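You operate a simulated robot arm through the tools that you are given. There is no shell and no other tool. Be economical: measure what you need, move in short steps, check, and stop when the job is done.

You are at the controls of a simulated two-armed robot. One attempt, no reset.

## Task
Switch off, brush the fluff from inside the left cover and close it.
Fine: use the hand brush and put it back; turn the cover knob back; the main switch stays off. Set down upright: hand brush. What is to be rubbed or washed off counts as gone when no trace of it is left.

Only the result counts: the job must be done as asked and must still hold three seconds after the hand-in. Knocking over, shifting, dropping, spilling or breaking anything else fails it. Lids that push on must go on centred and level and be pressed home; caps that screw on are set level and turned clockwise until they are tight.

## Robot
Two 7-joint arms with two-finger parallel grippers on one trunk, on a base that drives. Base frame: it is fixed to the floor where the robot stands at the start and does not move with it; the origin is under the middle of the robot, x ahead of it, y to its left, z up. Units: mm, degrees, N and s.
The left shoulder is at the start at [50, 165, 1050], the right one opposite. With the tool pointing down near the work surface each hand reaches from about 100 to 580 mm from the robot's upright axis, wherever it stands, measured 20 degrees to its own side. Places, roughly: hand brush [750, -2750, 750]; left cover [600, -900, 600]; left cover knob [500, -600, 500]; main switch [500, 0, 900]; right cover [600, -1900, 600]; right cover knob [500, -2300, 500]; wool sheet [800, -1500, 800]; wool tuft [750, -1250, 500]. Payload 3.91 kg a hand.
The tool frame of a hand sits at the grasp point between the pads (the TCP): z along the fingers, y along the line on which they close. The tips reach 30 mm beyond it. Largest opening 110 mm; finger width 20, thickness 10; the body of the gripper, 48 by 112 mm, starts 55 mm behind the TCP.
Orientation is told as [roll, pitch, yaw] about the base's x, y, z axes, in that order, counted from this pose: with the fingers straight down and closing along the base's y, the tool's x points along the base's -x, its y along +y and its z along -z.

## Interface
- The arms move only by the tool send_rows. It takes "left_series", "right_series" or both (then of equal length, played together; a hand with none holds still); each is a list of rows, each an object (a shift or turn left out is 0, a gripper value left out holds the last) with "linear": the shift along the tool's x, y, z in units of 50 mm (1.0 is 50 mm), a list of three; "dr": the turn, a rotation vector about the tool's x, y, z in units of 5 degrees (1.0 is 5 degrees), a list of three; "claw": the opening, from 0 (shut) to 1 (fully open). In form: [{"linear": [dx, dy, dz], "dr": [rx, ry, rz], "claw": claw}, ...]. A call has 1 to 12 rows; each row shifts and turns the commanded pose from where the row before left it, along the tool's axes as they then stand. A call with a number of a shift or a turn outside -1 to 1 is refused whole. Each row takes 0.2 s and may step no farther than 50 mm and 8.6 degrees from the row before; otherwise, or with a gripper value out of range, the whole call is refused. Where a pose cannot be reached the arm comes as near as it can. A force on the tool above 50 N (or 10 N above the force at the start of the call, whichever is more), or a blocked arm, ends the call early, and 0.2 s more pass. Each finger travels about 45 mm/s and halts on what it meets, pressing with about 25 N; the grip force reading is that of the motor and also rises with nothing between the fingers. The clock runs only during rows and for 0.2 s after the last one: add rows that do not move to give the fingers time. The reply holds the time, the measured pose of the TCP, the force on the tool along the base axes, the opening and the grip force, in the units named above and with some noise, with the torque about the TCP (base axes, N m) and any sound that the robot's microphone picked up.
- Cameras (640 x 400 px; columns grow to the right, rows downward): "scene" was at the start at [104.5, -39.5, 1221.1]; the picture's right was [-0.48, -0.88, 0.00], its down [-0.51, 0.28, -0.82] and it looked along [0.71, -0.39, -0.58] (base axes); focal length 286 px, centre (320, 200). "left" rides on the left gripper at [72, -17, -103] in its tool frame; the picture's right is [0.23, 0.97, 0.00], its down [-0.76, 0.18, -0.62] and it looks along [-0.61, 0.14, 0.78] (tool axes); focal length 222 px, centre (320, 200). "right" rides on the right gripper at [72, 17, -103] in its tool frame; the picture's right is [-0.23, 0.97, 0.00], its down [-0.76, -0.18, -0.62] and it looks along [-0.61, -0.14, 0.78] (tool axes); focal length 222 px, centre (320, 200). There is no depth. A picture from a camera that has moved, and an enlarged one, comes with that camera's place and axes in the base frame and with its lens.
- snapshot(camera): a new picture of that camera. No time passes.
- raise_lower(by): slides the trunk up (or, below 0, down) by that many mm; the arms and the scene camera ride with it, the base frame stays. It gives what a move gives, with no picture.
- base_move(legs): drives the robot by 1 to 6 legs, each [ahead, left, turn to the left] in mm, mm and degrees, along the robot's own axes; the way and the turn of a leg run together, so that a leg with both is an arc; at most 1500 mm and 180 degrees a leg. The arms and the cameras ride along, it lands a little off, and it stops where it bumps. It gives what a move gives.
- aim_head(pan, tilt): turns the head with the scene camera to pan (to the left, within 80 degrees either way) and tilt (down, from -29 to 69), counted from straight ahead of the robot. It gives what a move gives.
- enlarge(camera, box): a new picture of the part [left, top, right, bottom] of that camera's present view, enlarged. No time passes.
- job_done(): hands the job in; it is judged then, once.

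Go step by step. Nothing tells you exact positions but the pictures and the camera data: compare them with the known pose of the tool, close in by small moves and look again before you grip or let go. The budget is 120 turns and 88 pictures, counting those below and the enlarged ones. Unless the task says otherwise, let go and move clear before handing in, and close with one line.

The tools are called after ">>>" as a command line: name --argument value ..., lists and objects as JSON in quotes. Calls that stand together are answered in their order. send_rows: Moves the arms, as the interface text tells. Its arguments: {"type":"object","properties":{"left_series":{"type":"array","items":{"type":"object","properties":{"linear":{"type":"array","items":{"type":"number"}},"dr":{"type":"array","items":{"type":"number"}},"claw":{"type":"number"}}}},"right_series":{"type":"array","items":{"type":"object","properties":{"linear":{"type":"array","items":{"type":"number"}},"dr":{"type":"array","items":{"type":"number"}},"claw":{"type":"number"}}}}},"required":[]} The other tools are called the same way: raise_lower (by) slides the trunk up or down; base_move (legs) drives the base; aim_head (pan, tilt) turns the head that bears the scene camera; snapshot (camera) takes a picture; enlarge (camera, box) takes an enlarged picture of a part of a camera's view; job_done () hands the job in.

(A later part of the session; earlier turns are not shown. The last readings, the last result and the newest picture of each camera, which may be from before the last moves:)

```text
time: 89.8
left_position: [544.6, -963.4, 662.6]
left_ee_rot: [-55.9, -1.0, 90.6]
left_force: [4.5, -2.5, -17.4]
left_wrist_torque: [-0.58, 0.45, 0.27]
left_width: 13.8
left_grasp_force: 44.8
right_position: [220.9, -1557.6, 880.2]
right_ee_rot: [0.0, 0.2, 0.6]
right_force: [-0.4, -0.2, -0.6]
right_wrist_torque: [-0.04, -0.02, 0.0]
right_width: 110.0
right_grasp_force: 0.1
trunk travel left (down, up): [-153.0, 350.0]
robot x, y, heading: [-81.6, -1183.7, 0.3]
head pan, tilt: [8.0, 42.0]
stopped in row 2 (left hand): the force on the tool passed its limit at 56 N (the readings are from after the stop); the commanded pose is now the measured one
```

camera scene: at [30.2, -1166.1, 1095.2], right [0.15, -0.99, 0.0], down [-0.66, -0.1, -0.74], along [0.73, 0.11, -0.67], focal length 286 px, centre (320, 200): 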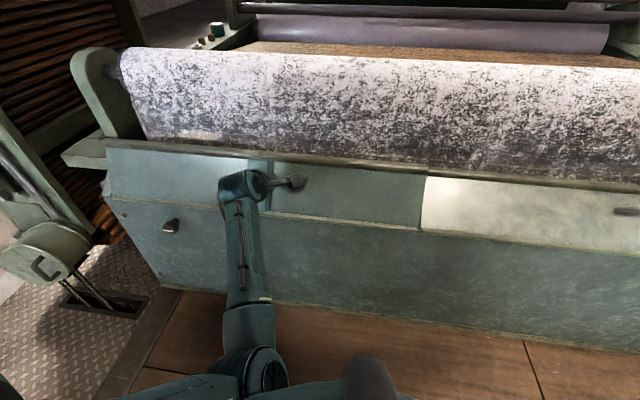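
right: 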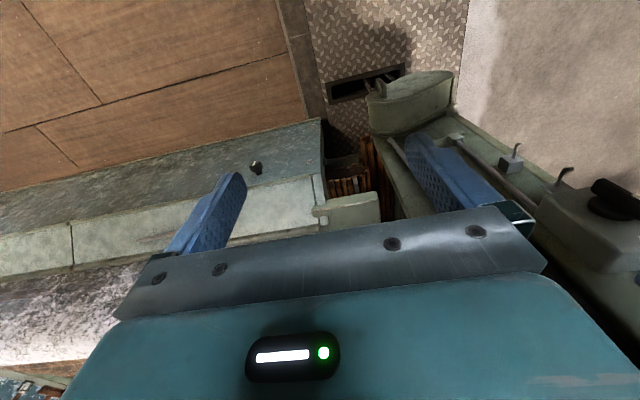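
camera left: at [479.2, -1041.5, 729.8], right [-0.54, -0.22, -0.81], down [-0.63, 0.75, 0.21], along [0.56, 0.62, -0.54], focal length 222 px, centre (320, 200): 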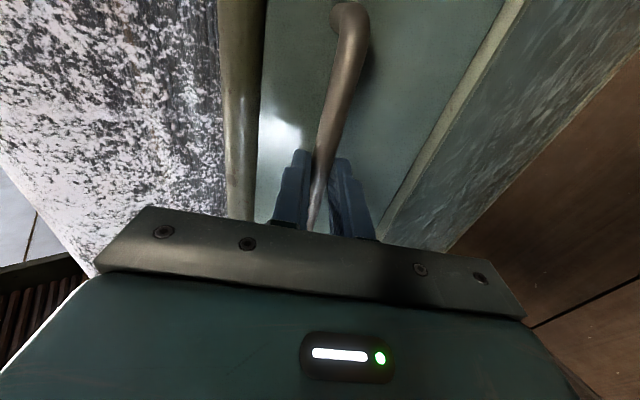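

Something pinches: the bar no longer pivots freely in the pads. I loosen the grip and draw the bar with the rear finger as a hook.

>>> send_rows --left_series '[{"claw": 0.3}, {"linear": [0, 0, 0]}, {"linear": [0, 0.1, -0.16]}, {"linear": [0, 0.15, -0.18]}, {"linear": [0, 0.15, -0.18]}, {"linear": [0, 0.15, -0.18]}, {"linear": [0, 0.15, -0.18]}, {"linear": [0, 0.15, -0.16]}, {"linear": [0, 0, 0]}]'

>>> snapshot --camera "left"

```text
time: 91.4
left_position: [530.4, -949.8, 747.1]
left_ee_rot: [-65.6, -2.1, 91.5]
left_force: [0.3, 0.4, -1.2]
left_wrist_torque: [0.0, 0.01, 0.01]
left_width: 32.9
left_grasp_force: 0.1
right_position: [219.4, -1557.7, 880.4]
right_ee_rot: [0.1, 0.0, 0.6]
right_force: [0.4, 0.0, 0.9]
right_wrist_torque: [0.01, -0.05, 0.0]
right_width: 110.1
right_grasp_force: 0.1
trunk travel left (down, up): [-153.0, 350.0]
robot x, y, heading: [-84.2, -1181.2, 0.4]
head pan, tilt: [8.0, 42.0]
stopped in row 7 (left hand): the arm was blocked; the commanded pose is now the measured one
```

```text
30 pictures are left
camera left: at [447.4, -1027.4, 802.5], right [-0.4, -0.21, -0.89], down [-0.66, 0.74, 0.12], along [0.63, 0.64, -0.43], focal length 222 px, centre (320, 200)
```

left: 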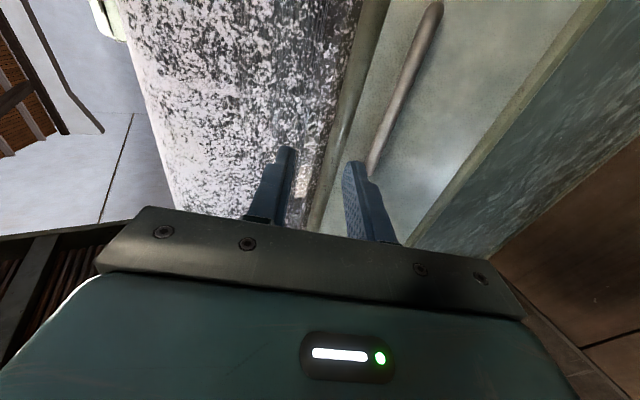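

The arm reached its own fold limit and slipped off; the cover fell shut again. I'll back the base a little, regrip, and do the pulling with the base instead.

>>> base_move --legs '[[-30, 0, 0]]'

>>> send_rows --left_series '[{"dr": [-1, 0, 0], "claw": 0.5}, {"dr": [-1.0, 0, 0]}, {"linear": [0.34, 0.52, 0], "dr": [-0.2, 0, 0]}, {"linear": [0, 0, 0.75]}, {"linear": [0, 0, 0.75]}, {"linear": [0, 0, 0.74]}, {"linear": [0, 0, 0]}]'

>>> snapshot --camera "left"

```text
time: 92.2
left_position: [500.3, -950.2, 746.2]
left_ee_rot: [-65.5, -2.1, 91.7]
left_force: [0.4, -0.4, -0.6]
left_wrist_torque: [0.02, -0.03, -0.02]
left_width: 32.9
left_grasp_force: 0.1
right_position: [188.5, -1558.9, 881.2]
right_ee_rot: [0.0, 0.0, 0.6]
right_force: [0.1, 0.0, -0.6]
right_wrist_torque: [0.02, 0.02, -0.01]
right_width: 110.0
right_grasp_force: 0.0
trunk travel left (down, up): [-153.0, 350.0]
robot x, y, heading: [-108.3, -1178.1, 0.7]
head pan, tilt: [8.0, 42.0]
```

```text
time: 93.8
left_position: [578.5, -962.2, 660.7]
left_ee_rot: [-54.5, -2.1, 91.7]
left_force: [-0.6, 0.1, 0.0]
left_wrist_torque: [-0.01, 0.02, 0.03]
left_width: 55.0
left_grasp_force: 0.1
right_position: [188.6, -1557.9, 880.0]
right_ee_rot: [0.1, 0.1, 0.6]
right_force: [-0.3, -0.3, 0.0]
right_wrist_torque: [-0.04, 0.0, 0.02]
right_width: 110.2
right_grasp_force: 0.1
trunk travel left (down, up): [-153.0, 350.0]
robot x, y, heading: [-111.4, -1182.4, 0.6]
head pan, tilt: [8.0, 42.0]
```

```text
29 pictures are left
camera left: at [507.6, -1039.6, 731.8], right [-0.56, -0.21, -0.8], down [-0.63, 0.74, 0.25], along [0.54, 0.64, -0.55], focal length 222 px, centre (320, 200)
```

left: 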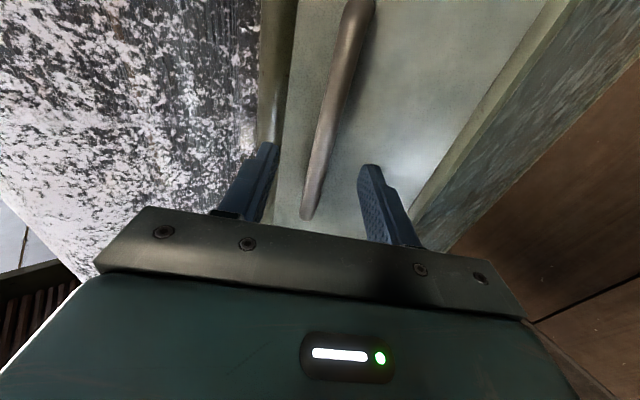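

Good alignment. I advance, grip, and then pull with the base in small steps.

>>> send_rows --left_series '[{"linear": [0, 0, 0.25]}, {"linear": [0, 0, 0.22]}, {"claw": 0}, {"linear": [0, 0, 0]}, {"linear": [0, 0, 0]}, {"linear": [0, 0, 0]}]'

>>> base_move --legs '[[-20, 0, 0]]'

>>> raise_lower --by 10

>>> base_move --legs '[[-25, 0, 0]]'

```text
time: 95.2
left_position: [597.0, -961.1, 645.7]
left_ee_rot: [-54.5, -1.9, 91.8]
left_force: [3.4, -0.1, 0.6]
left_wrist_torque: [-0.35, -0.09, 0.48]
left_width: 13.6
left_grasp_force: 45.5
right_position: [188.8, -1558.7, 880.8]
right_ee_rot: [0.0, 0.0, 0.6]
right_force: [-0.8, -0.4, -0.3]
right_wrist_torque: [-0.01, -0.01, 0.01]
right_width: 109.7
right_grasp_force: 0.0
trunk travel left (down, up): [-153.0, 350.0]
robot x, y, heading: [-107.7, -1181.7, 0.4]
head pan, tilt: [8.0, 42.0]
```

```text
time: 96.0
left_position: [579.3, -961.1, 654.0]
left_ee_rot: [-55.3, -2.2, 91.7]
left_force: [13.5, 2.6, 20.4]
left_wrist_torque: [-0.63, -0.26, 0.27]
left_width: 13.8
left_grasp_force: 44.6
right_position: [169.3, -1557.9, 880.3]
right_ee_rot: [0.1, -0.1, 0.6]
right_force: [0.4, -0.8, -0.5]
right_wrist_torque: [-0.01, 0.0, 0.0]
right_width: 110.1
right_grasp_force: 0.1
trunk travel left (down, up): [-153.0, 350.0]
robot x, y, heading: [-129.7, -1182.5, 0.9]
head pan, tilt: [8.0, 42.0]
```

```text
time: 96.6
left_position: [579.6, -960.9, 654.8]
left_ee_rot: [-54.4, -2.1, 91.7]
left_force: [3.3, -1.3, -19.5]
left_wrist_torque: [-0.42, 0.28, 0.5]
left_width: 13.9
left_grasp_force: 45.2
right_position: [171.2, -1558.4, 888.6]
right_ee_rot: [0.1, 0.1, 0.7]
right_force: [0.4, -0.2, -0.5]
right_wrist_torque: [0.0, 0.03, 0.01]
right_width: 109.6
right_grasp_force: 0.1
trunk travel left (down, up): [-163.0, 340.0]
robot x, y, heading: [-131.9, -1183.1, 0.6]
head pan, tilt: [8.0, 42.0]
```

```text
time: 97.4
left_position: [556.6, -961.4, 659.4]
left_ee_rot: [-55.0, -2.1, 91.8]
left_force: [3.4, -0.4, -17.3]
left_wrist_torque: [-0.79, 0.38, 0.32]
left_width: 13.8
left_grasp_force: 45.1
right_position: [147.3, -1557.8, 890.0]
right_ee_rot: [0.0, 0.1, 0.6]
right_force: [0.1, 0.6, 0.4]
right_wrist_torque: [0.01, -0.01, 0.01]
right_width: 110.1
right_grasp_force: 0.1
trunk travel left (down, up): [-163.0, 340.0]
robot x, y, heading: [-156.7, -1181.9, 0.8]
head pan, tilt: [8.0, 42.0]
```

The pull by base works; the arc fits a hinge about 90 mm below. I continue past vertical with base and trunk steps.

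>>> base_move --legs '[[-28, 0, 0]]'

>>> raise_lower --by -8

>>> base_move --legs '[[-22, 0, 0]]'

>>> raise_lower --by -12

>>> snapshot --camera "left"

```text
time: 98.2
left_position: [526.8, -961.4, 658.2]
left_ee_rot: [-54.8, -2.1, 91.8]
left_force: [2.5, 2.1, -5.4]
left_wrist_torque: [-0.62, 0.33, 0.63]
left_width: 13.8
left_grasp_force: 44.9
right_position: [117.6, -1559.5, 890.2]
right_ee_rot: [0.1, 0.0, 0.6]
right_force: [-0.4, -0.8, 0.4]
right_wrist_torque: [0.0, 0.01, -0.01]
right_width: 109.8
right_grasp_force: 0.1
trunk travel left (down, up): [-163.0, 340.0]
robot x, y, heading: [-181.9, -1182.1, 0.8]
head pan, tilt: [8.0, 42.0]
```

```text
time: 98.8
left_position: [527.5, -960.5, 659.3]
left_ee_rot: [-55.8, -2.1, 91.9]
left_force: [4.0, 0.0, 16.5]
left_wrist_torque: [-1.09, -0.56, -0.02]
left_width: 13.7
left_grasp_force: 45.2
right_position: [115.9, -1559.2, 882.0]
right_ee_rot: [0.1, -0.2, 0.6]
right_force: [-0.8, 0.1, -0.4]
right_wrist_torque: [0.0, 0.01, 0.0]
right_width: 110.1
right_grasp_force: 0.0
trunk travel left (down, up): [-155.0, 348.0]
robot x, y, heading: [-182.9, -1181.9, 0.3]
head pan, tilt: [8.0, 42.0]
```

```text
time: 99.6
left_position: [503.6, -960.9, 652.2]
left_ee_rot: [-55.0, -2.1, 91.9]
left_force: [-7.3, 0.8, 13.3]
left_wrist_torque: [-0.72, -0.04, 0.57]
left_width: 13.6
left_grasp_force: 45.2
right_position: [94.1, -1560.1, 884.4]
right_ee_rot: [0.1, -0.2, 0.5]
right_force: [-0.2, -0.3, -0.1]
right_wrist_torque: [0.03, -0.01, -0.02]
right_width: 109.6
right_grasp_force: 0.2
trunk travel left (down, up): [-155.0, 348.0]
robot x, y, heading: [-207.8, -1180.5, 0.5]
head pan, tilt: [8.0, 42.0]
```

```text
time: 100.2
left_position: [505.3, -961.2, 652.6]
left_ee_rot: [-56.3, -2.1, 92.0]
left_force: [-9.2, -3.5, 34.8]
left_wrist_torque: [-1.01, -0.69, 0.0]
left_width: 13.7
left_grasp_force: 44.7
right_position: [92.6, -1559.0, 871.1]
right_ee_rot: [0.1, -0.2, 0.6]
right_force: [0.9, 0.0, 0.0]
right_wrist_torque: [0.0, 0.0, -0.01]
right_width: 109.8
right_grasp_force: 0.0
trunk travel left (down, up): [-143.0, 360.0]
robot x, y, heading: [-208.2, -1180.4, 0.8]
head pan, tilt: [8.0, 42.0]
```

```text
28 pictures are left
camera left: at [432.4, -1039.4, 720.9], right [-0.53, -0.21, -0.82], down [-0.64, 0.73, 0.23], along [0.55, 0.65, -0.53], focal length 222 px, centre (320, 200)
```

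left: 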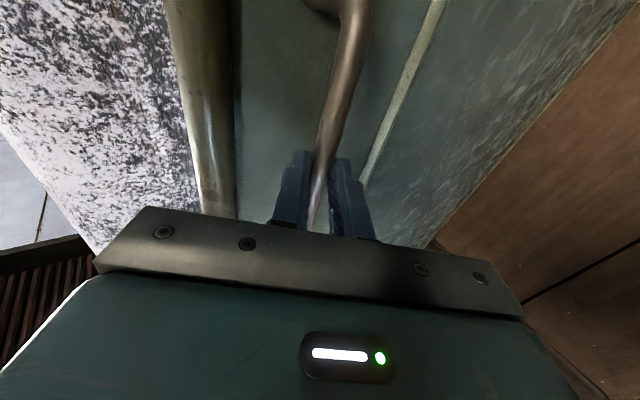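

The cover leans well past vertical now. I continue a few steps more.

>>> base_move --legs '[[-25, 0, 0]]'

>>> raise_lower --by -15

>>> base_move --legs '[[-15, 0, 0]]'

>>> snapshot --camera "scene"

```text
time: 101.0
left_position: [477.5, -961.2, 632.8]
left_ee_rot: [-54.2, -2.0, 91.9]
left_force: [-4.2, -3.5, -5.8]
left_wrist_torque: [-0.63, 0.42, 0.68]
left_width: 13.8
left_grasp_force: 44.5
right_position: [70.1, -1558.5, 868.5]
right_ee_rot: [0.0, 0.0, 0.5]
right_force: [0.3, -0.1, 0.7]
right_wrist_torque: [0.0, 0.0, 0.0]
right_width: 110.1
right_grasp_force: 0.0
trunk travel left (down, up): [-143.0, 360.0]
robot x, y, heading: [-227.9, -1185.7, 0.6]
head pan, tilt: [8.0, 42.0]
```

```text
time: 101.6
left_position: [476.0, -960.8, 626.2]
left_ee_rot: [-54.7, -2.1, 91.9]
left_force: [-29.5, -1.9, 25.3]
left_wrist_torque: [-0.72, -0.09, 0.48]
left_width: 14.2
left_grasp_force: 45.6
right_position: [67.5, -1559.9, 855.8]
right_ee_rot: [0.1, -0.3, 0.7]
right_force: [-0.2, 0.1, 0.9]
right_wrist_torque: [-0.02, -0.03, -0.01]
right_width: 110.0
right_grasp_force: 0.0
trunk travel left (down, up): [-128.0, 375.0]
robot x, y, heading: [-230.7, -1185.5, 0.7]
head pan, tilt: [8.0, 42.0]
```

```text
time: 102.4
left_position: [462.9, -961.3, 612.0]
left_ee_rot: [-53.7, -1.9, 91.6]
left_force: [21.9, 4.8, -28.2]
left_wrist_torque: [-0.81, 0.15, 0.31]
left_width: 13.8
left_grasp_force: 45.0
right_position: [58.7, -1559.3, 854.9]
right_ee_rot: [-0.1, 0.1, 0.6]
right_force: [0.3, -0.1, -0.6]
right_wrist_torque: [0.01, 0.01, 0.01]
right_width: 109.7
right_grasp_force: 0.0
trunk travel left (down, up): [-128.0, 375.0]
robot x, y, heading: [-247.1, -1181.7, 0.7]
head pan, tilt: [8.0, 42.0]
```

```text
27 pictures are left
camera scene: at [-130.9, -1167.5, 1068.6], right [0.15, -0.99, 0.0], down [-0.66, -0.1, -0.74], along [0.73, 0.11, -0.67], focal length 286 px, centre (320, 200)
```

scene: 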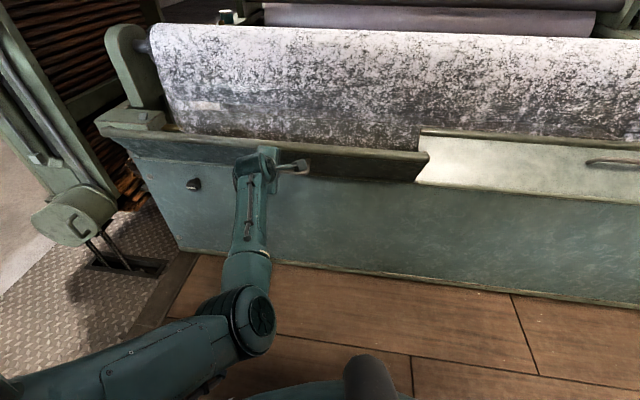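

The cover leans ~50° past vertical. I loosen and let the rear finger draw it farther as the base backs up.

>>> send_rows --left_series '[{"claw": 0.4}, {"linear": [0, 0, 0]}, {"linear": [0, 0, 0]}, {"linear": [0, 0, 0]}]'

>>> snapshot --camera "left"

```text
time: 103.4
left_position: [460.8, -960.9, 613.5]
left_ee_rot: [-53.6, -2.0, 91.7]
left_force: [-5.7, -0.1, -9.6]
left_wrist_torque: [0.02, 0.4, -0.05]
left_width: 38.6
left_grasp_force: 0.1
right_position: [56.4, -1558.0, 855.3]
right_ee_rot: [-0.1, -0.1, 0.7]
right_force: [-0.7, -0.1, -0.1]
right_wrist_torque: [-0.02, -0.01, 0.05]
right_width: 109.7
right_grasp_force: 0.2
trunk travel left (down, up): [-128.0, 375.0]
robot x, y, heading: [-244.8, -1181.0, 0.5]
head pan, tilt: [8.0, 42.0]
```

```text
26 pictures are left
camera left: at [391.8, -1038.8, 685.6], right [-0.57, -0.22, -0.79], down [-0.63, 0.73, 0.25], along [0.53, 0.64, -0.56], focal length 222 px, centre (320, 200)
```

left: 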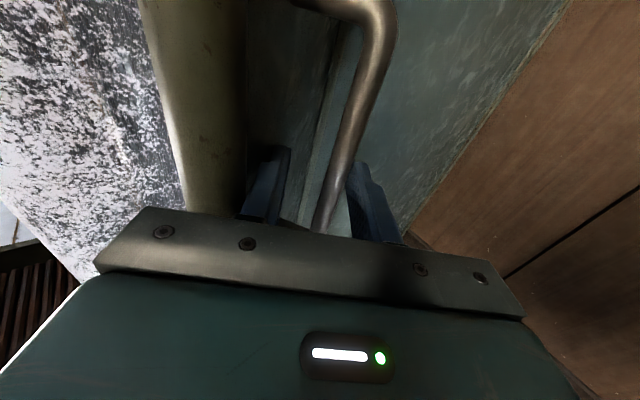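

The bar rests loosely on the lower finger. I slide the fingers off it along their axis.

>>> raise_lower --by 12

>>> base_move --legs '[[-25, 0, 0], [-60, 0, 0]]'

>>> aim_head --pan 15 --tilt 35

>>> snapshot --camera "scene"

```text
time: 104.0
left_position: [462.3, -961.6, 628.9]
left_ee_rot: [-54.0, -2.0, 91.8]
left_force: [-4.1, 0.7, -7.4]
left_wrist_torque: [0.07, 0.27, -0.03]
left_width: 40.2
left_grasp_force: 0.0
right_position: [56.7, -1559.1, 868.0]
right_ee_rot: [0.0, 0.0, 0.6]
right_force: [0.0, -0.3, 0.0]
right_wrist_torque: [0.03, -0.03, 0.02]
right_width: 110.1
right_grasp_force: 0.1
trunk travel left (down, up): [-140.0, 363.0]
robot x, y, heading: [-243.9, -1184.8, 0.6]
head pan, tilt: [8.0, 42.0]
```

```text
time: 105.4
left_position: [376.5, -961.1, 629.5]
left_ee_rot: [-53.8, -2.0, 91.8]
left_force: [0.3, -1.1, 0.1]
left_wrist_torque: [-0.02, 0.0, -0.02]
left_width: 44.2
left_grasp_force: 0.1
right_position: [-26.6, -1560.1, 866.7]
right_ee_rot: [0.2, -0.1, 0.7]
right_force: [0.6, 0.8, 0.0]
right_wrist_torque: [0.02, 0.0, -0.01]
right_width: 110.1
right_grasp_force: 0.1
trunk travel left (down, up): [-140.0, 363.0]
robot x, y, heading: [-327.1, -1183.3, 0.8]
head pan, tilt: [8.0, 42.0]
```

```text
time: 106.1
left_position: [377.1, -959.7, 628.1]
left_ee_rot: [-54.0, -2.1, 91.9]
left_force: [0.9, 0.3, -0.4]
left_wrist_torque: [0.03, 0.02, 0.0]
left_width: 43.9
left_grasp_force: 0.2
right_position: [-27.0, -1560.0, 868.0]
right_ee_rot: [0.1, 0.1, 0.7]
right_force: [0.8, 0.4, -0.2]
right_wrist_torque: [0.0, -0.02, 0.04]
right_width: 109.8
right_grasp_force: 0.0
trunk travel left (down, up): [-140.0, 363.0]
robot x, y, heading: [-330.1, -1188.0, 0.7]
head pan, tilt: [15.0, 35.0]
```

```text
25 pictures are left
camera scene: at [-216.3, -1158.2, 1092.0], right [0.27, -0.96, 0.0], down [-0.55, -0.16, -0.82], along [0.79, 0.22, -0.57], focal length 286 px, centre (320, 200)
```

scene: 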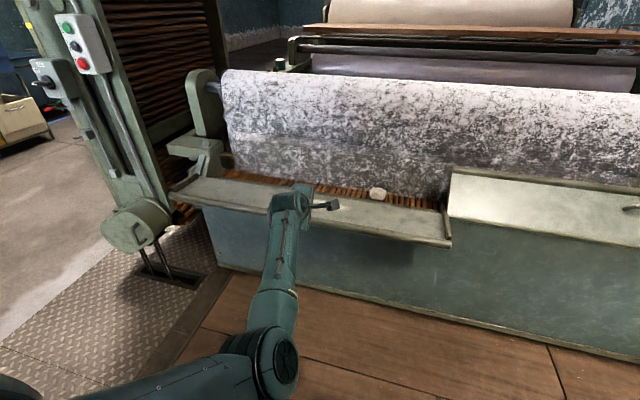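

The cover is open and stays down, roughly level. I zoom to see the inside and the fluff.

>>> enlarge --camera "scene" --box '[165, 140, 465, 260]'

```text
2.13 times, centred on (315, 200) of scene
camera zoom: at [-216.3, -1158.2, 1092.0], right [0.27, -0.96, 0.0], down [-0.55, -0.16, -0.82], along [0.79, 0.22, -0.57], focal length 611 px, centre (331, 200)
```

zoom: 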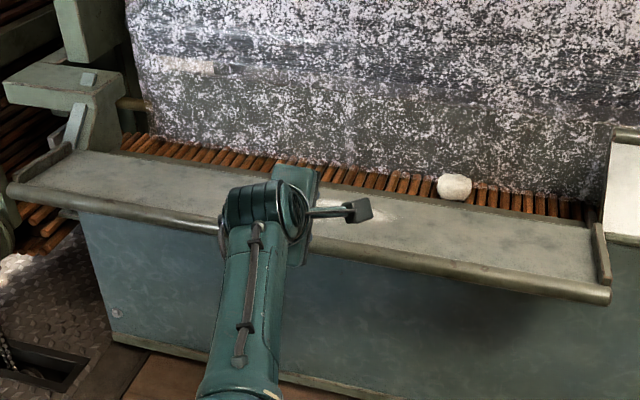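

I see a pale fluff patch on the cover's inner face near [496, -1010, 570], partly behind my hand. A wool tuft lies behind on the slats and should be left alone. Now I fetch the brush: back off, drive right and look.

>>> base_move --legs '[[-80, 0, 0], [0, -1250, 0]]'

>>> aim_head --pan -15 --tilt 28

>>> snapshot --camera "scene"

```text
time: 107.3
left_position: [304.2, -961.3, 630.7]
left_ee_rot: [-54.1, -2.0, 92.0]
left_force: [-0.9, -0.5, -0.2]
left_wrist_torque: [0.01, 0.0, 0.0]
left_width: 43.8
left_grasp_force: 0.0
right_position: [-100.8, -1560.8, 867.4]
right_ee_rot: [0.0, -0.1, 0.7]
right_force: [0.2, -0.3, -0.7]
right_wrist_torque: [0.01, -0.02, 0.03]
right_width: 109.9
right_grasp_force: 0.0
trunk travel left (down, up): [-140.0, 363.0]
robot x, y, heading: [-399.9, -1189.9, 0.7]
head pan, tilt: [15.0, 35.0]
stopped in leg 1: the robot was blocked; the commanded pose is now the measured one
```

```text
time: 108.2
left_position: [302.4, -962.2, 629.4]
left_ee_rot: [-54.1, -2.1, 91.9]
left_force: [0.0, -0.2, -0.8]
left_wrist_torque: [-0.01, -0.01, 0.01]
left_width: 43.8
left_grasp_force: 0.2
right_position: [-101.3, -1560.5, 868.7]
right_ee_rot: [0.0, -0.2, 0.7]
right_force: [-0.3, 0.4, -0.2]
right_wrist_torque: [-0.01, 0.0, 0.0]
right_width: 110.2
right_grasp_force: 0.3
trunk travel left (down, up): [-140.0, 363.0]
robot x, y, heading: [-403.1, -1186.0, 0.8]
head pan, tilt: [-15.0, 28.0]
```

```text
23 pictures are left
camera scene: at [-286.6, -1205.4, 1103.0], right [-0.25, -0.97, 0.0], down [-0.46, 0.12, -0.88], along [0.86, -0.22, -0.47], focal length 286 px, centre (320, 200)
```

scene: 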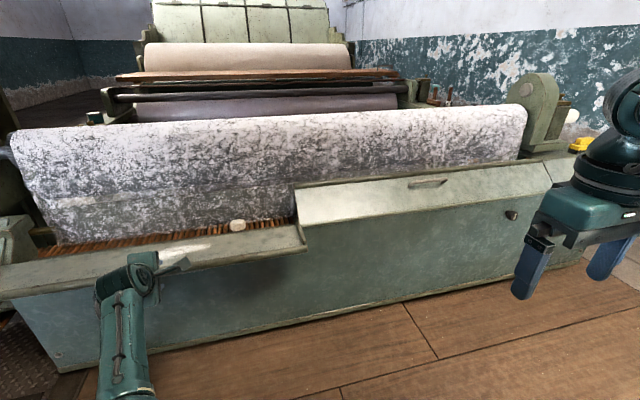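

The base touched something behind at x≈-400; I go slightly forward and drive right toward the brush (a yellow object at the far right).

>>> base_move --legs '[[40, 0, 0], [0, -1350, 0]]'

>>> snapshot --camera "scene"

```text
time: 118.6
left_position: [366.1, -2164.8, 629.8]
left_ee_rot: [-54.2, -1.9, 91.6]
left_force: [0.3, -0.4, -0.3]
left_wrist_torque: [-0.02, -0.01, 0.01]
left_width: 44.1
left_grasp_force: 0.0
right_position: [-40.3, -2763.3, 869.2]
right_ee_rot: [0.1, -0.1, 0.5]
right_force: [-0.7, 0.4, 0.3]
right_wrist_torque: [0.0, 0.01, -0.02]
right_width: 110.2
right_grasp_force: 0.0
trunk travel left (down, up): [-140.0, 363.0]
robot x, y, heading: [-337.2, -2388.1, 0.6]
head pan, tilt: [-15.0, 28.0]
stopped in leg 2: the robot was blocked; the commanded pose is now the measured one
```

```text
22 pictures are left
camera scene: at [-224.3, -2407.5, 1103.0], right [-0.25, -0.97, 0.0], down [-0.45, 0.12, -0.88], along [0.85, -0.22, -0.47], focal length 286 px, centre (320, 200)
```

scene: 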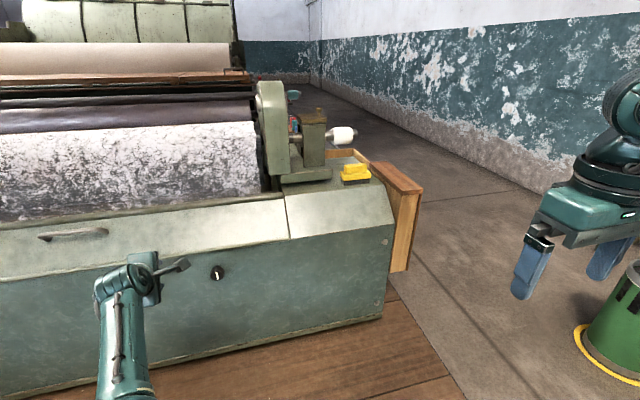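

I zoom on the yellow object at the end block, likely the hand brush.

>>> enlarge --camera "scene" --box '[240, 90, 440, 230]'

```text
2.86 times, centred on (340, 160) of scene
camera zoom: at [-224.3, -2407.5, 1103.0], right [-0.25, -0.97, 0.0], down [-0.45, 0.12, -0.88], along [0.85, -0.22, -0.47], focal length 818 px, centre (263, 314)
```

zoom: 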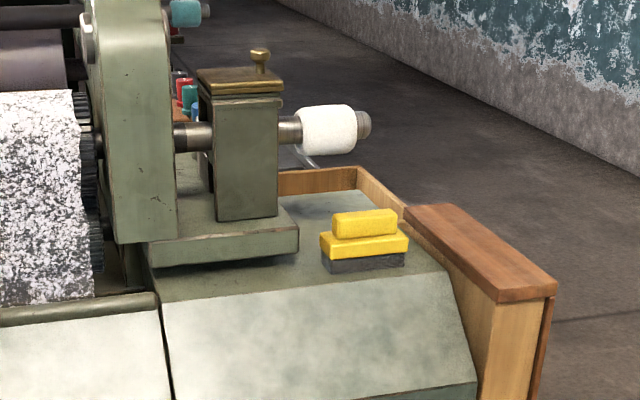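

The brush is a yellow block with a top grip, standing on the end shelf. To drive closer I first tuck the left arm up and back.

>>> send_rows --left_series '[{"linear": [0, -0.68, -0.49]}, {"linear": [0, -0.68, -0.49]}, {"linear": [0, -0.68, -0.49]}, {"linear": [0, -0.68, -0.49]}, {"linear": [0, -0.68, -0.49]}, {"linear": [0, -0.68, -0.49]}, {"dr": [-1, 0, 0]}, {"dr": [-1, 0, 0]}, {"dr": [-1, 0, 0]}, {"dr": [-1, 0, 0]}, {"dr": [-1, 0, 0]}, {"dr": [-1, 0, 0]}]'

>>> send_rows --left_series '[{"dr": [-1, 0, 0]}, {"linear": [0, 0.9, 0]}, {"linear": [0, 0.9, 0]}, {"linear": [0, 0.9, 0]}, {"linear": [0, 0.9, 0]}, {"linear": [0, 0.9, 0]}, {"linear": [0, 0, 0]}]'

>>> base_move --legs '[[250, 0, 0], [0, -330, 0]]'

>>> snapshot --camera "scene"

```text
time: 121.2
left_position: [367.2, -2172.9, 881.2]
left_ee_rot: [-24.0, -2.0, 91.8]
left_force: [-0.3, -0.1, -0.4]
left_wrist_torque: [-0.01, 0.0, 0.01]
left_width: 44.1
left_grasp_force: 0.1
right_position: [-40.2, -2763.1, 866.9]
right_ee_rot: [-0.1, 0.0, 0.4]
right_force: [-0.3, 0.3, 0.6]
right_wrist_torque: [0.0, -0.01, -0.02]
right_width: 109.9
right_grasp_force: 0.0
trunk travel left (down, up): [-140.0, 363.0]
robot x, y, heading: [-341.5, -2386.8, 0.5]
head pan, tilt: [-15.0, 28.0]
```

```text
time: 122.8
left_position: [207.4, -2154.1, 767.4]
left_ee_rot: [-19.4, -2.4, 92.2]
left_force: [-0.4, 0.8, 0.4]
left_wrist_torque: [-0.02, 0.01, -0.02]
left_width: 43.9
left_grasp_force: 0.0
left hand out of reach, approached as far as the arm can: row 1, 4, 5, 6
right_position: [-40.0, -2763.7, 868.6]
right_ee_rot: [0.0, -0.2, 0.5]
right_force: [-0.4, 0.5, -0.1]
right_wrist_torque: [0.01, -0.01, 0.0]
right_width: 109.9
right_grasp_force: 0.1
trunk travel left (down, up): [-140.0, 363.0]
robot x, y, heading: [-339.7, -2388.0, 0.6]
head pan, tilt: [-15.0, 28.0]
```

```text
time: 127.7
left_position: [459.5, -2476.0, 763.9]
left_ee_rot: [-19.2, -2.4, 92.5]
left_force: [-0.4, 0.3, -0.1]
left_wrist_torque: [0.01, -0.02, 0.01]
left_width: 43.8
left_grasp_force: 0.0
right_position: [215.7, -3086.4, 867.9]
right_ee_rot: [-0.1, -0.1, 0.7]
right_force: [-0.1, 0.2, 0.6]
right_wrist_torque: [0.01, -0.01, 0.03]
right_width: 110.1
right_grasp_force: 0.2
trunk travel left (down, up): [-140.0, 363.0]
robot x, y, heading: [-86.1, -2713.1, 0.9]
head pan, tilt: [-15.0, 28.0]
```

```text
20 pictures are left
camera scene: at [30.9, -2731.8, 1103.0], right [-0.25, -0.97, 0.0], down [-0.46, 0.12, -0.88], along [0.86, -0.22, -0.47], focal length 286 px, centre (320, 200)
```

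scene: 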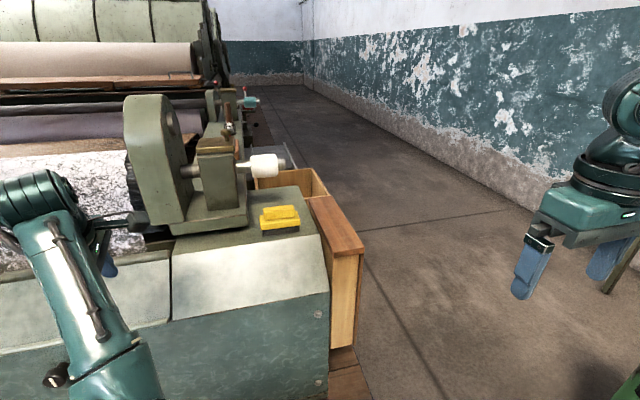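

The brush triangulates to about [738, -2797, 674], aligned with y. I raise the trunk and left hand for clearance, then drive in.

>>> raise_lower --by 150

>>> send_rows --left_series '[{"linear": [0, -0.3, -0.85]}, {"linear": [0, -0.3, -0.85]}, {"linear": [0, -0.3, -0.85]}, {"linear": [0, -0.3, -0.85]}, {"linear": [0, 0, 0]}]'

>>> base_move --legs '[[0, 93, 0], [230, 0, 0]]'

```text
time: 129.4
left_position: [459.1, -2474.7, 914.7]
left_ee_rot: [-19.1, -2.6, 92.5]
left_force: [-0.2, 0.4, 0.6]
left_wrist_torque: [0.01, -0.02, 0.02]
left_width: 44.3
left_grasp_force: 0.1
right_position: [216.2, -3088.2, 1017.2]
right_ee_rot: [0.0, -0.1, 0.7]
right_force: [0.2, -0.4, 0.4]
right_wrist_torque: [-0.03, 0.02, 0.01]
right_width: 109.9
right_grasp_force: 0.0
trunk travel left (down, up): [-290.0, 213.0]
robot x, y, heading: [-84.5, -2713.5, 0.6]
head pan, tilt: [-15.0, 28.0]
```

```text
time: 130.6
left_position: [510.3, -2465.2, 1078.2]
left_ee_rot: [-19.2, -2.6, 92.5]
left_force: [0.5, 0.1, 0.1]
left_wrist_torque: [-0.02, 0.0, 0.0]
left_width: 44.1
left_grasp_force: 0.0
left hand out of reach, approached as far as the arm can: row 1, 2, 3, 4
right_position: [216.6, -3086.5, 1017.8]
right_ee_rot: [0.1, -0.1, 0.7]
right_force: [0.1, 0.3, 0.0]
right_wrist_torque: [-0.02, 0.01, -0.01]
right_width: 110.0
right_grasp_force: 0.1
trunk travel left (down, up): [-290.0, 213.0]
robot x, y, heading: [-85.9, -2710.2, 0.8]
head pan, tilt: [-15.0, 28.0]
```

```text
time: 133.5
left_position: [740.4, -2372.4, 1075.9]
left_ee_rot: [-19.2, -2.4, 92.3]
left_force: [-0.3, 0.6, 0.0]
left_wrist_torque: [-0.03, 0.03, 0.02]
left_width: 44.0
left_grasp_force: 0.0
right_position: [444.1, -2992.1, 1017.6]
right_ee_rot: [0.0, -0.2, 0.5]
right_force: [-0.3, -0.7, 0.0]
right_wrist_torque: [0.03, 0.03, 0.0]
right_width: 110.2
right_grasp_force: 0.0
trunk travel left (down, up): [-290.0, 213.0]
robot x, y, heading: [141.4, -2617.7, 0.5]
head pan, tilt: [-15.0, 28.0]
```

Now I bring the right hand above the brush.

>>> base_move --legs '[[45, 0, 0]]'

>>> send_rows --right_series '[{"linear": [-0.62, 0.49, 0.54]}, {"linear": [-0.62, 0.49, 0.54]}, {"linear": [-0.62, 0.49, 0.54]}, {"linear": [-0.62, 0.49, 0.54]}, {"linear": [-0.62, 0.49, 0.54]}, {"linear": [-0.62, 0.49, 0.54]}, {"linear": [-0.62, 0.49, 0.54]}, {"linear": [-0.62, 0.49, 0.54]}, {"linear": [0, 0, 0]}]'

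>>> snapshot --camera "right"

```text
time: 134.4
left_position: [785.6, -2371.7, 1076.7]
left_ee_rot: [-19.2, -2.5, 92.3]
left_force: [0.6, 0.2, 0.5]
left_wrist_torque: [0.01, -0.01, -0.01]
left_width: 43.9
left_grasp_force: 0.1
right_position: [490.1, -2992.1, 1018.3]
right_ee_rot: [0.0, -0.1, 0.6]
right_force: [-0.4, 0.5, 0.0]
right_wrist_torque: [-0.02, 0.03, 0.02]
right_width: 109.9
right_grasp_force: 0.0
trunk travel left (down, up): [-290.0, 213.0]
robot x, y, heading: [191.9, -2622.4, 0.8]
head pan, tilt: [-15.0, 28.0]
```

```text
time: 136.4
left_position: [784.7, -2372.1, 1078.1]
left_ee_rot: [-19.2, -2.5, 92.2]
left_force: [0.0, 0.1, 0.0]
left_wrist_torque: [-0.02, 0.0, -0.01]
left_width: 44.1
left_grasp_force: 0.1
right_position: [736.9, -2796.2, 802.0]
right_ee_rot: [0.1, -0.2, 0.5]
right_force: [-0.3, -0.2, -0.7]
right_wrist_torque: [0.03, -0.03, 0.03]
right_width: 110.0
right_grasp_force: 0.1
trunk travel left (down, up): [-290.0, 213.0]
robot x, y, heading: [188.5, -2617.2, 0.5]
head pan, tilt: [-15.0, 28.0]
```

```text
19 pictures are left
camera right: at [662.8, -2779.9, 903.3], right [0.22, 0.98, 0.0], down [0.76, -0.17, 0.62], along [0.61, -0.14, -0.78], focal length 222 px, centre (320, 200)
```

right: 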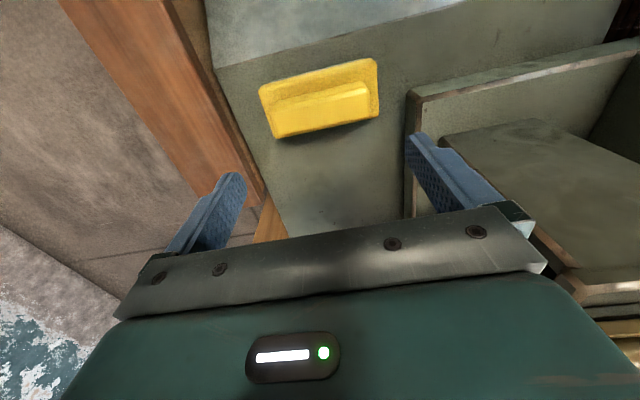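

The brush is seen from above; its grip runs along y. I zoom to measure its ends precisely.

>>> enlarge --camera "right" --box '[240, 40, 400, 150]'

```text
3.64 times, centred on (320, 95) of right
camera zoom: at [662.8, -2779.9, 903.3], right [0.22, 0.98, 0.0], down [0.76, -0.17, 0.62], along [0.61, -0.14, -0.78], focal length 808 px, centre (320, 582)
```

zoom: 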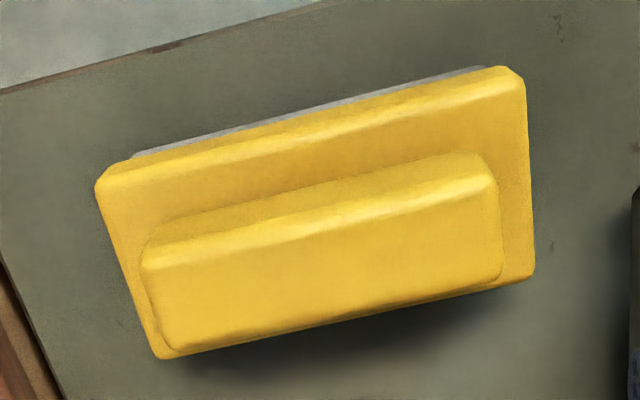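

The grip is about 91 × 30 mm, centred near [729, -2794], top ~690. I descend around it in steps, then close.

>>> send_rows --right_series '[{"linear": [0.15, 0.04, 0]}, {"linear": [0, 0, 0.6]}, {"linear": [0, 0, 0.6]}, {"linear": [0, 0, 0.3]}, {"linear": [0, 0, 0.2]}, {"linear": [0, 0, 0]}]'

>>> snapshot --camera "right"

```text
time: 137.8
left_position: [783.8, -2371.5, 1077.8]
left_ee_rot: [-19.3, -2.5, 92.3]
left_force: [1.7, -0.2, -0.4]
left_wrist_torque: [-0.04, 0.01, 0.01]
left_width: 44.3
left_grasp_force: 0.0
right_position: [728.2, -2792.1, 718.1]
right_ee_rot: [0.0, -0.1, 0.6]
right_force: [0.7, 0.3, -0.8]
right_wrist_torque: [0.0, 0.02, -0.02]
right_width: 110.3
right_grasp_force: 0.1
trunk travel left (down, up): [-290.0, 213.0]
robot x, y, heading: [188.7, -2615.6, 0.7]
head pan, tilt: [-15.0, 28.0]
```

```text
17 pictures are left
camera right: at [655.1, -2775.9, 819.4], right [0.22, 0.98, 0.0], down [0.76, -0.17, 0.62], along [0.61, -0.14, -0.78], focal length 222 px, centre (320, 200)
```

right: 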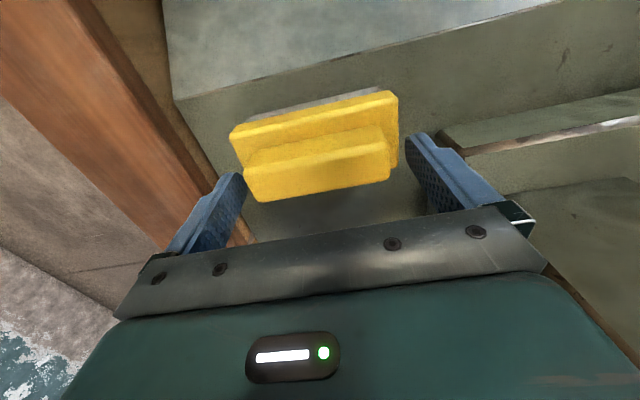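

The tips are now about 20 mm below the grip's top, straddling it. I shift 5 mm and close.

>>> send_rows --right_series '[{"linear": [0.1, 0, 0.06]}, {"claw": 0}, {"linear": [0, 0, 0]}, {"linear": [0, 0, 0]}, {"linear": [0, 0, 0]}]'

>>> snapshot --camera "right"

```text
time: 139.0
left_position: [785.0, -2372.2, 1078.0]
left_ee_rot: [-19.2, -2.4, 92.3]
left_force: [-0.8, -0.8, -0.7]
left_wrist_torque: [-0.02, -0.01, 0.0]
left_width: 44.1
left_grasp_force: 0.0
right_position: [722.9, -2792.7, 713.3]
right_ee_rot: [0.0, -0.1, 0.5]
right_force: [-0.7, -0.3, 0.0]
right_wrist_torque: [-0.06, -0.01, 0.02]
right_width: 84.9
right_grasp_force: 24.6
trunk travel left (down, up): [-290.0, 213.0]
robot x, y, heading: [187.3, -2614.3, 0.4]
head pan, tilt: [-15.0, 28.0]
```

```text
16 pictures are left
camera right: at [650.1, -2775.9, 816.2], right [0.22, 0.98, 0.0], down [0.76, -0.17, 0.62], along [0.61, -0.14, -0.78], focal length 222 px, centre (320, 200)
```

right: 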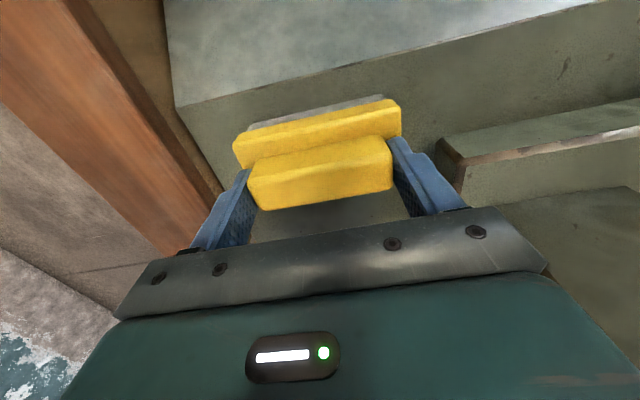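

The brush is gripped (85 mm). I note its place: TCP [723, -2793, 713]. I lift it and back out.

>>> send_rows --right_series '[{"linear": [0, 0, -0.3]}, {"linear": [0, 0, -0.8]}, {"linear": [0, 0, -0.9]}, {"linear": [0, 0, -0.9]}, {"linear": [0, 0, 0]}]'

>>> base_move --legs '[[-270, 0, 0], [0, 900, 0], [0, 900, 0]]'

>>> aim_head --pan -15 --tilt 42

>>> snapshot --camera "scene"

```text
time: 140.2
left_position: [784.6, -2372.8, 1078.4]
left_ee_rot: [-19.2, -2.4, 92.3]
left_force: [-0.7, -0.2, 1.4]
left_wrist_torque: [0.02, -0.02, -0.01]
left_width: 44.2
left_grasp_force: 0.0
right_position: [721.6, -2790.8, 860.7]
right_ee_rot: [0.0, -0.2, 0.5]
right_force: [-0.4, -0.5, -2.0]
right_wrist_torque: [-0.02, -0.01, 0.01]
right_width: 84.8
right_grasp_force: 25.2
trunk travel left (down, up): [-290.0, 213.0]
robot x, y, heading: [188.7, -2618.9, 0.7]
head pan, tilt: [-15.0, 28.0]
```

```text
time: 157.7
left_position: [485.7, -571.5, 1076.9]
left_ee_rot: [-19.2, -2.5, 93.4]
left_force: [0.0, -0.5, -0.5]
left_wrist_torque: [-0.02, 0.0, 0.0]
left_width: 43.9
left_grasp_force: 0.0
right_position: [430.3, -993.2, 859.0]
right_ee_rot: [0.0, -0.1, 1.6]
right_force: [-0.5, -1.7, -1.0]
right_wrist_torque: [0.02, -0.02, -0.04]
right_width: 84.7
right_grasp_force: 25.4
trunk travel left (down, up): [-290.0, 213.0]
robot x, y, heading: [-106.4, -829.2, 1.4]
head pan, tilt: [-15.0, 28.0]
```

```text
time: 158.5
left_position: [485.2, -572.0, 1075.9]
left_ee_rot: [-19.2, -2.5, 93.3]
left_force: [-1.1, -0.2, -1.2]
left_wrist_torque: [0.01, 0.03, 0.02]
left_width: 43.8
left_grasp_force: 0.1
right_position: [431.2, -992.0, 859.3]
right_ee_rot: [0.0, -0.1, 1.5]
right_force: [0.2, -0.7, -2.0]
right_wrist_torque: [-0.01, -0.03, 0.01]
right_width: 84.5
right_grasp_force: 25.3
trunk travel left (down, up): [-290.0, 213.0]
robot x, y, heading: [-104.3, -830.0, 1.3]
head pan, tilt: [-15.0, 42.0]
```

```text
15 pictures are left
camera scene: at [3.3, -843.7, 1231.6], right [-0.23, -0.97, 0.0], down [-0.65, 0.16, -0.74], along [0.72, -0.17, -0.67], focal length 286 px, centre (320, 200)
```

scene: 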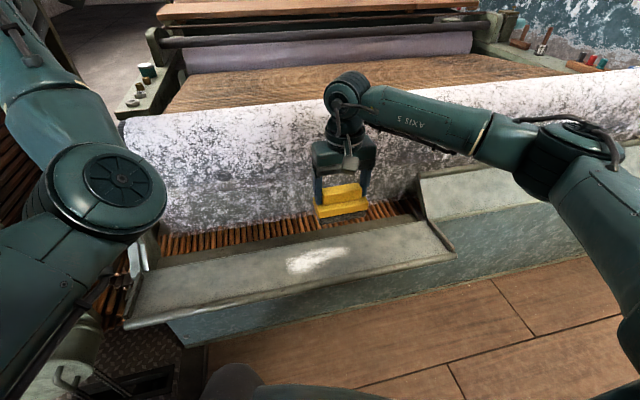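

The fluff patch lies on the cover's inside, about x 445–515, y -860…-1030, z ≈567. I move forward 60 mm and lower the brush towards it.

>>> base_move --legs '[[60, 0, 0]]'

>>> send_rows --right_series '[{"linear": [0, 0, 0.95]}, {"linear": [0, 0, 0.95]}, {"linear": [0, 0, 0.95]}, {"linear": [0, 0, 0.85]}, {"linear": [0, 0, 0.2]}, {"linear": [0, 0, 0]}]'

>>> enlarge --camera "scene" --box '[220, 160, 460, 310]'

```text
time: 159.4
left_position: [543.0, -570.9, 1078.4]
left_ee_rot: [-19.2, -2.4, 93.4]
left_force: [-0.3, 0.0, -1.0]
left_wrist_torque: [-0.01, 0.03, 0.01]
left_width: 43.7
left_grasp_force: 0.1
right_position: [491.0, -991.3, 858.9]
right_ee_rot: [0.0, 0.0, 1.5]
right_force: [-0.2, -0.7, -1.6]
right_wrist_torque: [0.02, 0.01, 0.01]
right_width: 84.7
right_grasp_force: 24.9
trunk travel left (down, up): [-290.0, 213.0]
robot x, y, heading: [-45.0, -824.5, 1.5]
head pan, tilt: [-15.0, 42.0]
```

```text
time: 160.8
left_position: [543.3, -570.5, 1078.6]
left_ee_rot: [-19.2, -2.5, 93.3]
left_force: [0.1, -0.3, 0.3]
left_wrist_torque: [0.01, -0.02, 0.03]
left_width: 43.9
left_grasp_force: 0.1
right_position: [489.3, -991.3, 664.4]
right_ee_rot: [0.0, 0.0, 1.6]
right_force: [1.9, 0.2, -0.7]
right_wrist_torque: [0.01, -0.01, -0.01]
right_width: 84.5
right_grasp_force: 25.3
trunk travel left (down, up): [-290.0, 213.0]
robot x, y, heading: [-45.8, -822.5, 1.2]
head pan, tilt: [-15.0, 42.0]
```

```text
2.67 times, centred on (340, 235) of scene
camera zoom: at [61.6, -842.2, 1231.5], right [-0.23, -0.97, 0.0], down [-0.65, 0.16, -0.74], along [0.72, -0.17, -0.67], focal length 764 px, centre (267, 107)
```

zoom: 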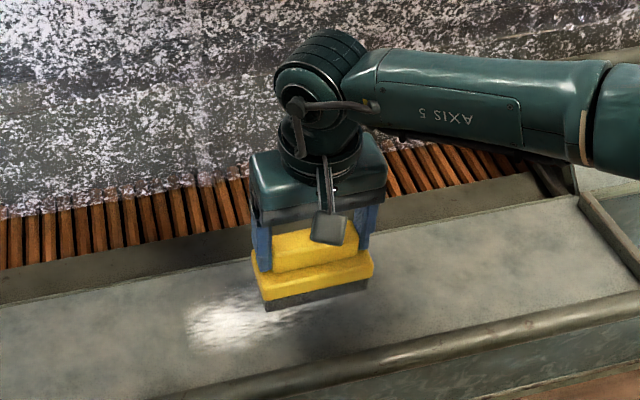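

The brush hovers just above the patch's right part. I lower in small steps to feel contact.

>>> send_rows --right_series '[{"linear": [0, 0, 0.1]}, {"linear": [0, 0, 0.1]}, {"linear": [0, 0, 0.1]}, {"linear": [0, 0, 0]}]'

>>> send_rows --right_series '[{"linear": [0, 0, 0.1]}, {"linear": [0, 0, 0.1]}, {"linear": [0, 0, 0]}]'

```text
time: 161.8
left_position: [543.7, -571.1, 1076.8]
left_ee_rot: [-19.2, -2.5, 93.3]
left_force: [0.2, -0.5, 0.5]
left_wrist_torque: [-0.01, -0.01, -0.02]
left_width: 43.8
left_grasp_force: 0.0
right_position: [489.2, -989.9, 650.3]
right_ee_rot: [0.0, -0.1, 1.5]
right_force: [0.4, 0.7, -1.3]
right_wrist_torque: [-0.01, -0.02, -0.01]
right_width: 84.6
right_grasp_force: 25.5
trunk travel left (down, up): [-290.0, 213.0]
robot x, y, heading: [-47.9, -826.2, 1.7]
head pan, tilt: [-15.0, 42.0]
```

```text
time: 162.6
left_position: [543.9, -571.2, 1077.6]
left_ee_rot: [-19.1, -2.4, 93.3]
left_force: [0.3, 0.1, 0.0]
left_wrist_torque: [-0.02, -0.03, -0.01]
left_width: 44.0
left_grasp_force: 0.1
right_position: [490.0, -990.3, 639.9]
right_ee_rot: [-0.1, -0.1, 1.5]
right_force: [0.2, 0.6, -1.3]
right_wrist_torque: [-0.03, -0.02, 0.02]
right_width: 84.7
right_grasp_force: 25.2
trunk travel left (down, up): [-290.0, 213.0]
robot x, y, heading: [-47.8, -823.9, 1.4]
head pan, tilt: [-15.0, 42.0]
```

>>> send_rows --right_series '[{"linear": [0, 0, 0.1]}, {"linear": [0, 0, 0.1]}, {"linear": [0, 0, 0]}]'

>>> send_rows --right_series '[{"linear": [0, 0, 0.1]}, {"linear": [0, 0, 0.1]}, {"linear": [0, 0, 0]}]'

```text
time: 163.4
left_position: [543.9, -571.4, 1078.9]
left_ee_rot: [-19.2, -2.5, 93.3]
left_force: [0.2, -0.3, -0.6]
left_wrist_torque: [0.02, -0.01, 0.02]
left_width: 43.9
left_grasp_force: 0.0
right_position: [489.3, -991.1, 629.6]
right_ee_rot: [0.0, -0.1, 1.4]
right_force: [-0.2, -0.5, 1.5]
right_wrist_torque: [0.1, 0.06, 0.02]
right_width: 84.6
right_grasp_force: 25.2
trunk travel left (down, up): [-290.0, 213.0]
robot x, y, heading: [-48.1, -824.7, 1.6]
head pan, tilt: [-15.0, 42.0]
```

```text
time: 164.2
left_position: [541.5, -572.3, 1078.5]
left_ee_rot: [-19.3, -2.4, 93.1]
left_force: [0.6, 0.2, -0.3]
left_wrist_torque: [-0.01, 0.0, 0.02]
left_width: 44.1
left_grasp_force: 0.1
right_position: [493.4, -990.9, 628.7]
right_ee_rot: [0.1, -0.5, 1.4]
right_force: [-5.9, -2.6, 23.3]
right_wrist_torque: [-0.52, 1.05, -0.05]
right_width: 84.7
right_grasp_force: 24.6
trunk travel left (down, up): [-290.0, 213.0]
robot x, y, heading: [-47.5, -821.8, 1.4]
head pan, tilt: [-15.0, 42.0]
stopped in row 3 (right hand): the force on the tool passed its limit at 52 N (the readings are from after the stop); the commanded pose is now the measured one
```

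Contact at TCP z≈630. I ease slightly and sweep along y over the patch and back.

>>> send_rows --right_series '[{"linear": [0, 0, -0.02]}, {"linear": [0, -0.5, 0]}, {"linear": [0, -0.4, 0]}, {"linear": [0, 0.7, 0]}, {"linear": [0, 0.7, 0]}, {"linear": [0, 0.7, 0]}, {"linear": [0, 0.7, 0]}, {"linear": [0, 0.7, 0]}, {"linear": [0, 0.5, 0]}, {"linear": [0, 0, 0]}]'

>>> enlarge --camera "scene" --box '[180, 180, 420, 330]'

```text
time: 166.4
left_position: [542.1, -571.6, 1079.1]
left_ee_rot: [-19.3, -2.5, 93.3]
left_force: [-0.3, -0.5, -0.6]
left_wrist_torque: [-0.05, -0.04, 0.04]
left_width: 43.9
left_grasp_force: 0.1
right_position: [488.7, -835.6, 628.4]
right_ee_rot: [0.0, -0.6, 1.4]
right_force: [-0.8, -8.3, 26.1]
right_wrist_torque: [-0.69, 0.74, 0.32]
right_width: 84.7
right_grasp_force: 25.1
trunk travel left (down, up): [-290.0, 213.0]
robot x, y, heading: [-48.5, -825.4, 1.4]
head pan, tilt: [-15.0, 42.0]
```

```text
2.67 times, centred on (300, 255) of scene
camera zoom: at [59.2, -842.5, 1231.9], right [-0.23, -0.97, 0.0], down [-0.65, 0.16, -0.74], along [0.72, -0.17, -0.67], focal length 764 px, centre (373, 53)
```

zoom: 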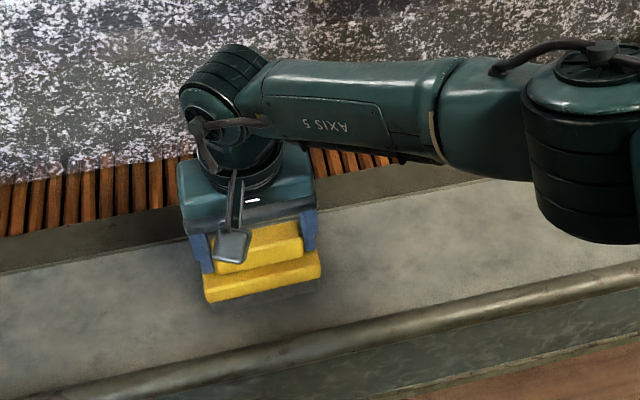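

Most of the patch is gone already. I sweep two more lanes, nearer and farther, to be thorough.

>>> send_rows --right_series '[{"linear": [0.3, 0, -0.03]}, {"linear": [0.3, 0, -0.03]}, {"linear": [0, -0.8, 0]}, {"linear": [0, -0.8, 0]}, {"linear": [0, -0.8, 0]}, {"linear": [0, -0.8, 0]}, {"linear": [0, -0.8, 0]}, {"linear": [0, 0, 0]}]'

>>> send_rows --right_series '[{"linear": [-0.5, 0, 0]}, {"linear": [-0.5, 0, 0]}, {"linear": [0, 0.8, 0]}, {"linear": [0, 0.8, 0]}, {"linear": [0, 0.8, 0]}, {"linear": [0, 0.8, 0]}, {"linear": [0, 0.8, 0]}, {"linear": [0, 0, 0]}]'

```text
time: 168.2
left_position: [541.8, -571.0, 1078.4]
left_ee_rot: [-19.3, -2.4, 93.3]
left_force: [-0.3, -0.3, -0.3]
left_wrist_torque: [0.01, -0.02, 0.02]
left_width: 43.8
left_grasp_force: 0.1
right_position: [463.4, -1033.6, 630.7]
right_ee_rot: [0.2, -0.6, 1.4]
right_force: [-0.3, 8.7, 25.6]
right_wrist_torque: [0.23, 0.7, -0.26]
right_width: 84.7
right_grasp_force: 25.1
trunk travel left (down, up): [-290.0, 213.0]
robot x, y, heading: [-49.7, -829.1, 1.3]
head pan, tilt: [-15.0, 42.0]
```

```text
time: 170.0
left_position: [543.7, -573.9, 1079.1]
left_ee_rot: [-19.2, -2.5, 93.3]
left_force: [0.7, 0.2, 0.4]
left_wrist_torque: [0.02, -0.01, 0.0]
left_width: 44.3
left_grasp_force: 0.1
right_position: [508.0, -834.1, 628.8]
right_ee_rot: [0.1, -0.4, 1.4]
right_force: [-0.2, -0.2, -2.2]
right_wrist_torque: [0.01, -0.01, 0.01]
right_width: 84.7
right_grasp_force: 25.5
trunk travel left (down, up): [-290.0, 213.0]
robot x, y, heading: [-49.4, -826.8, 1.7]
head pan, tilt: [-15.0, 42.0]
```

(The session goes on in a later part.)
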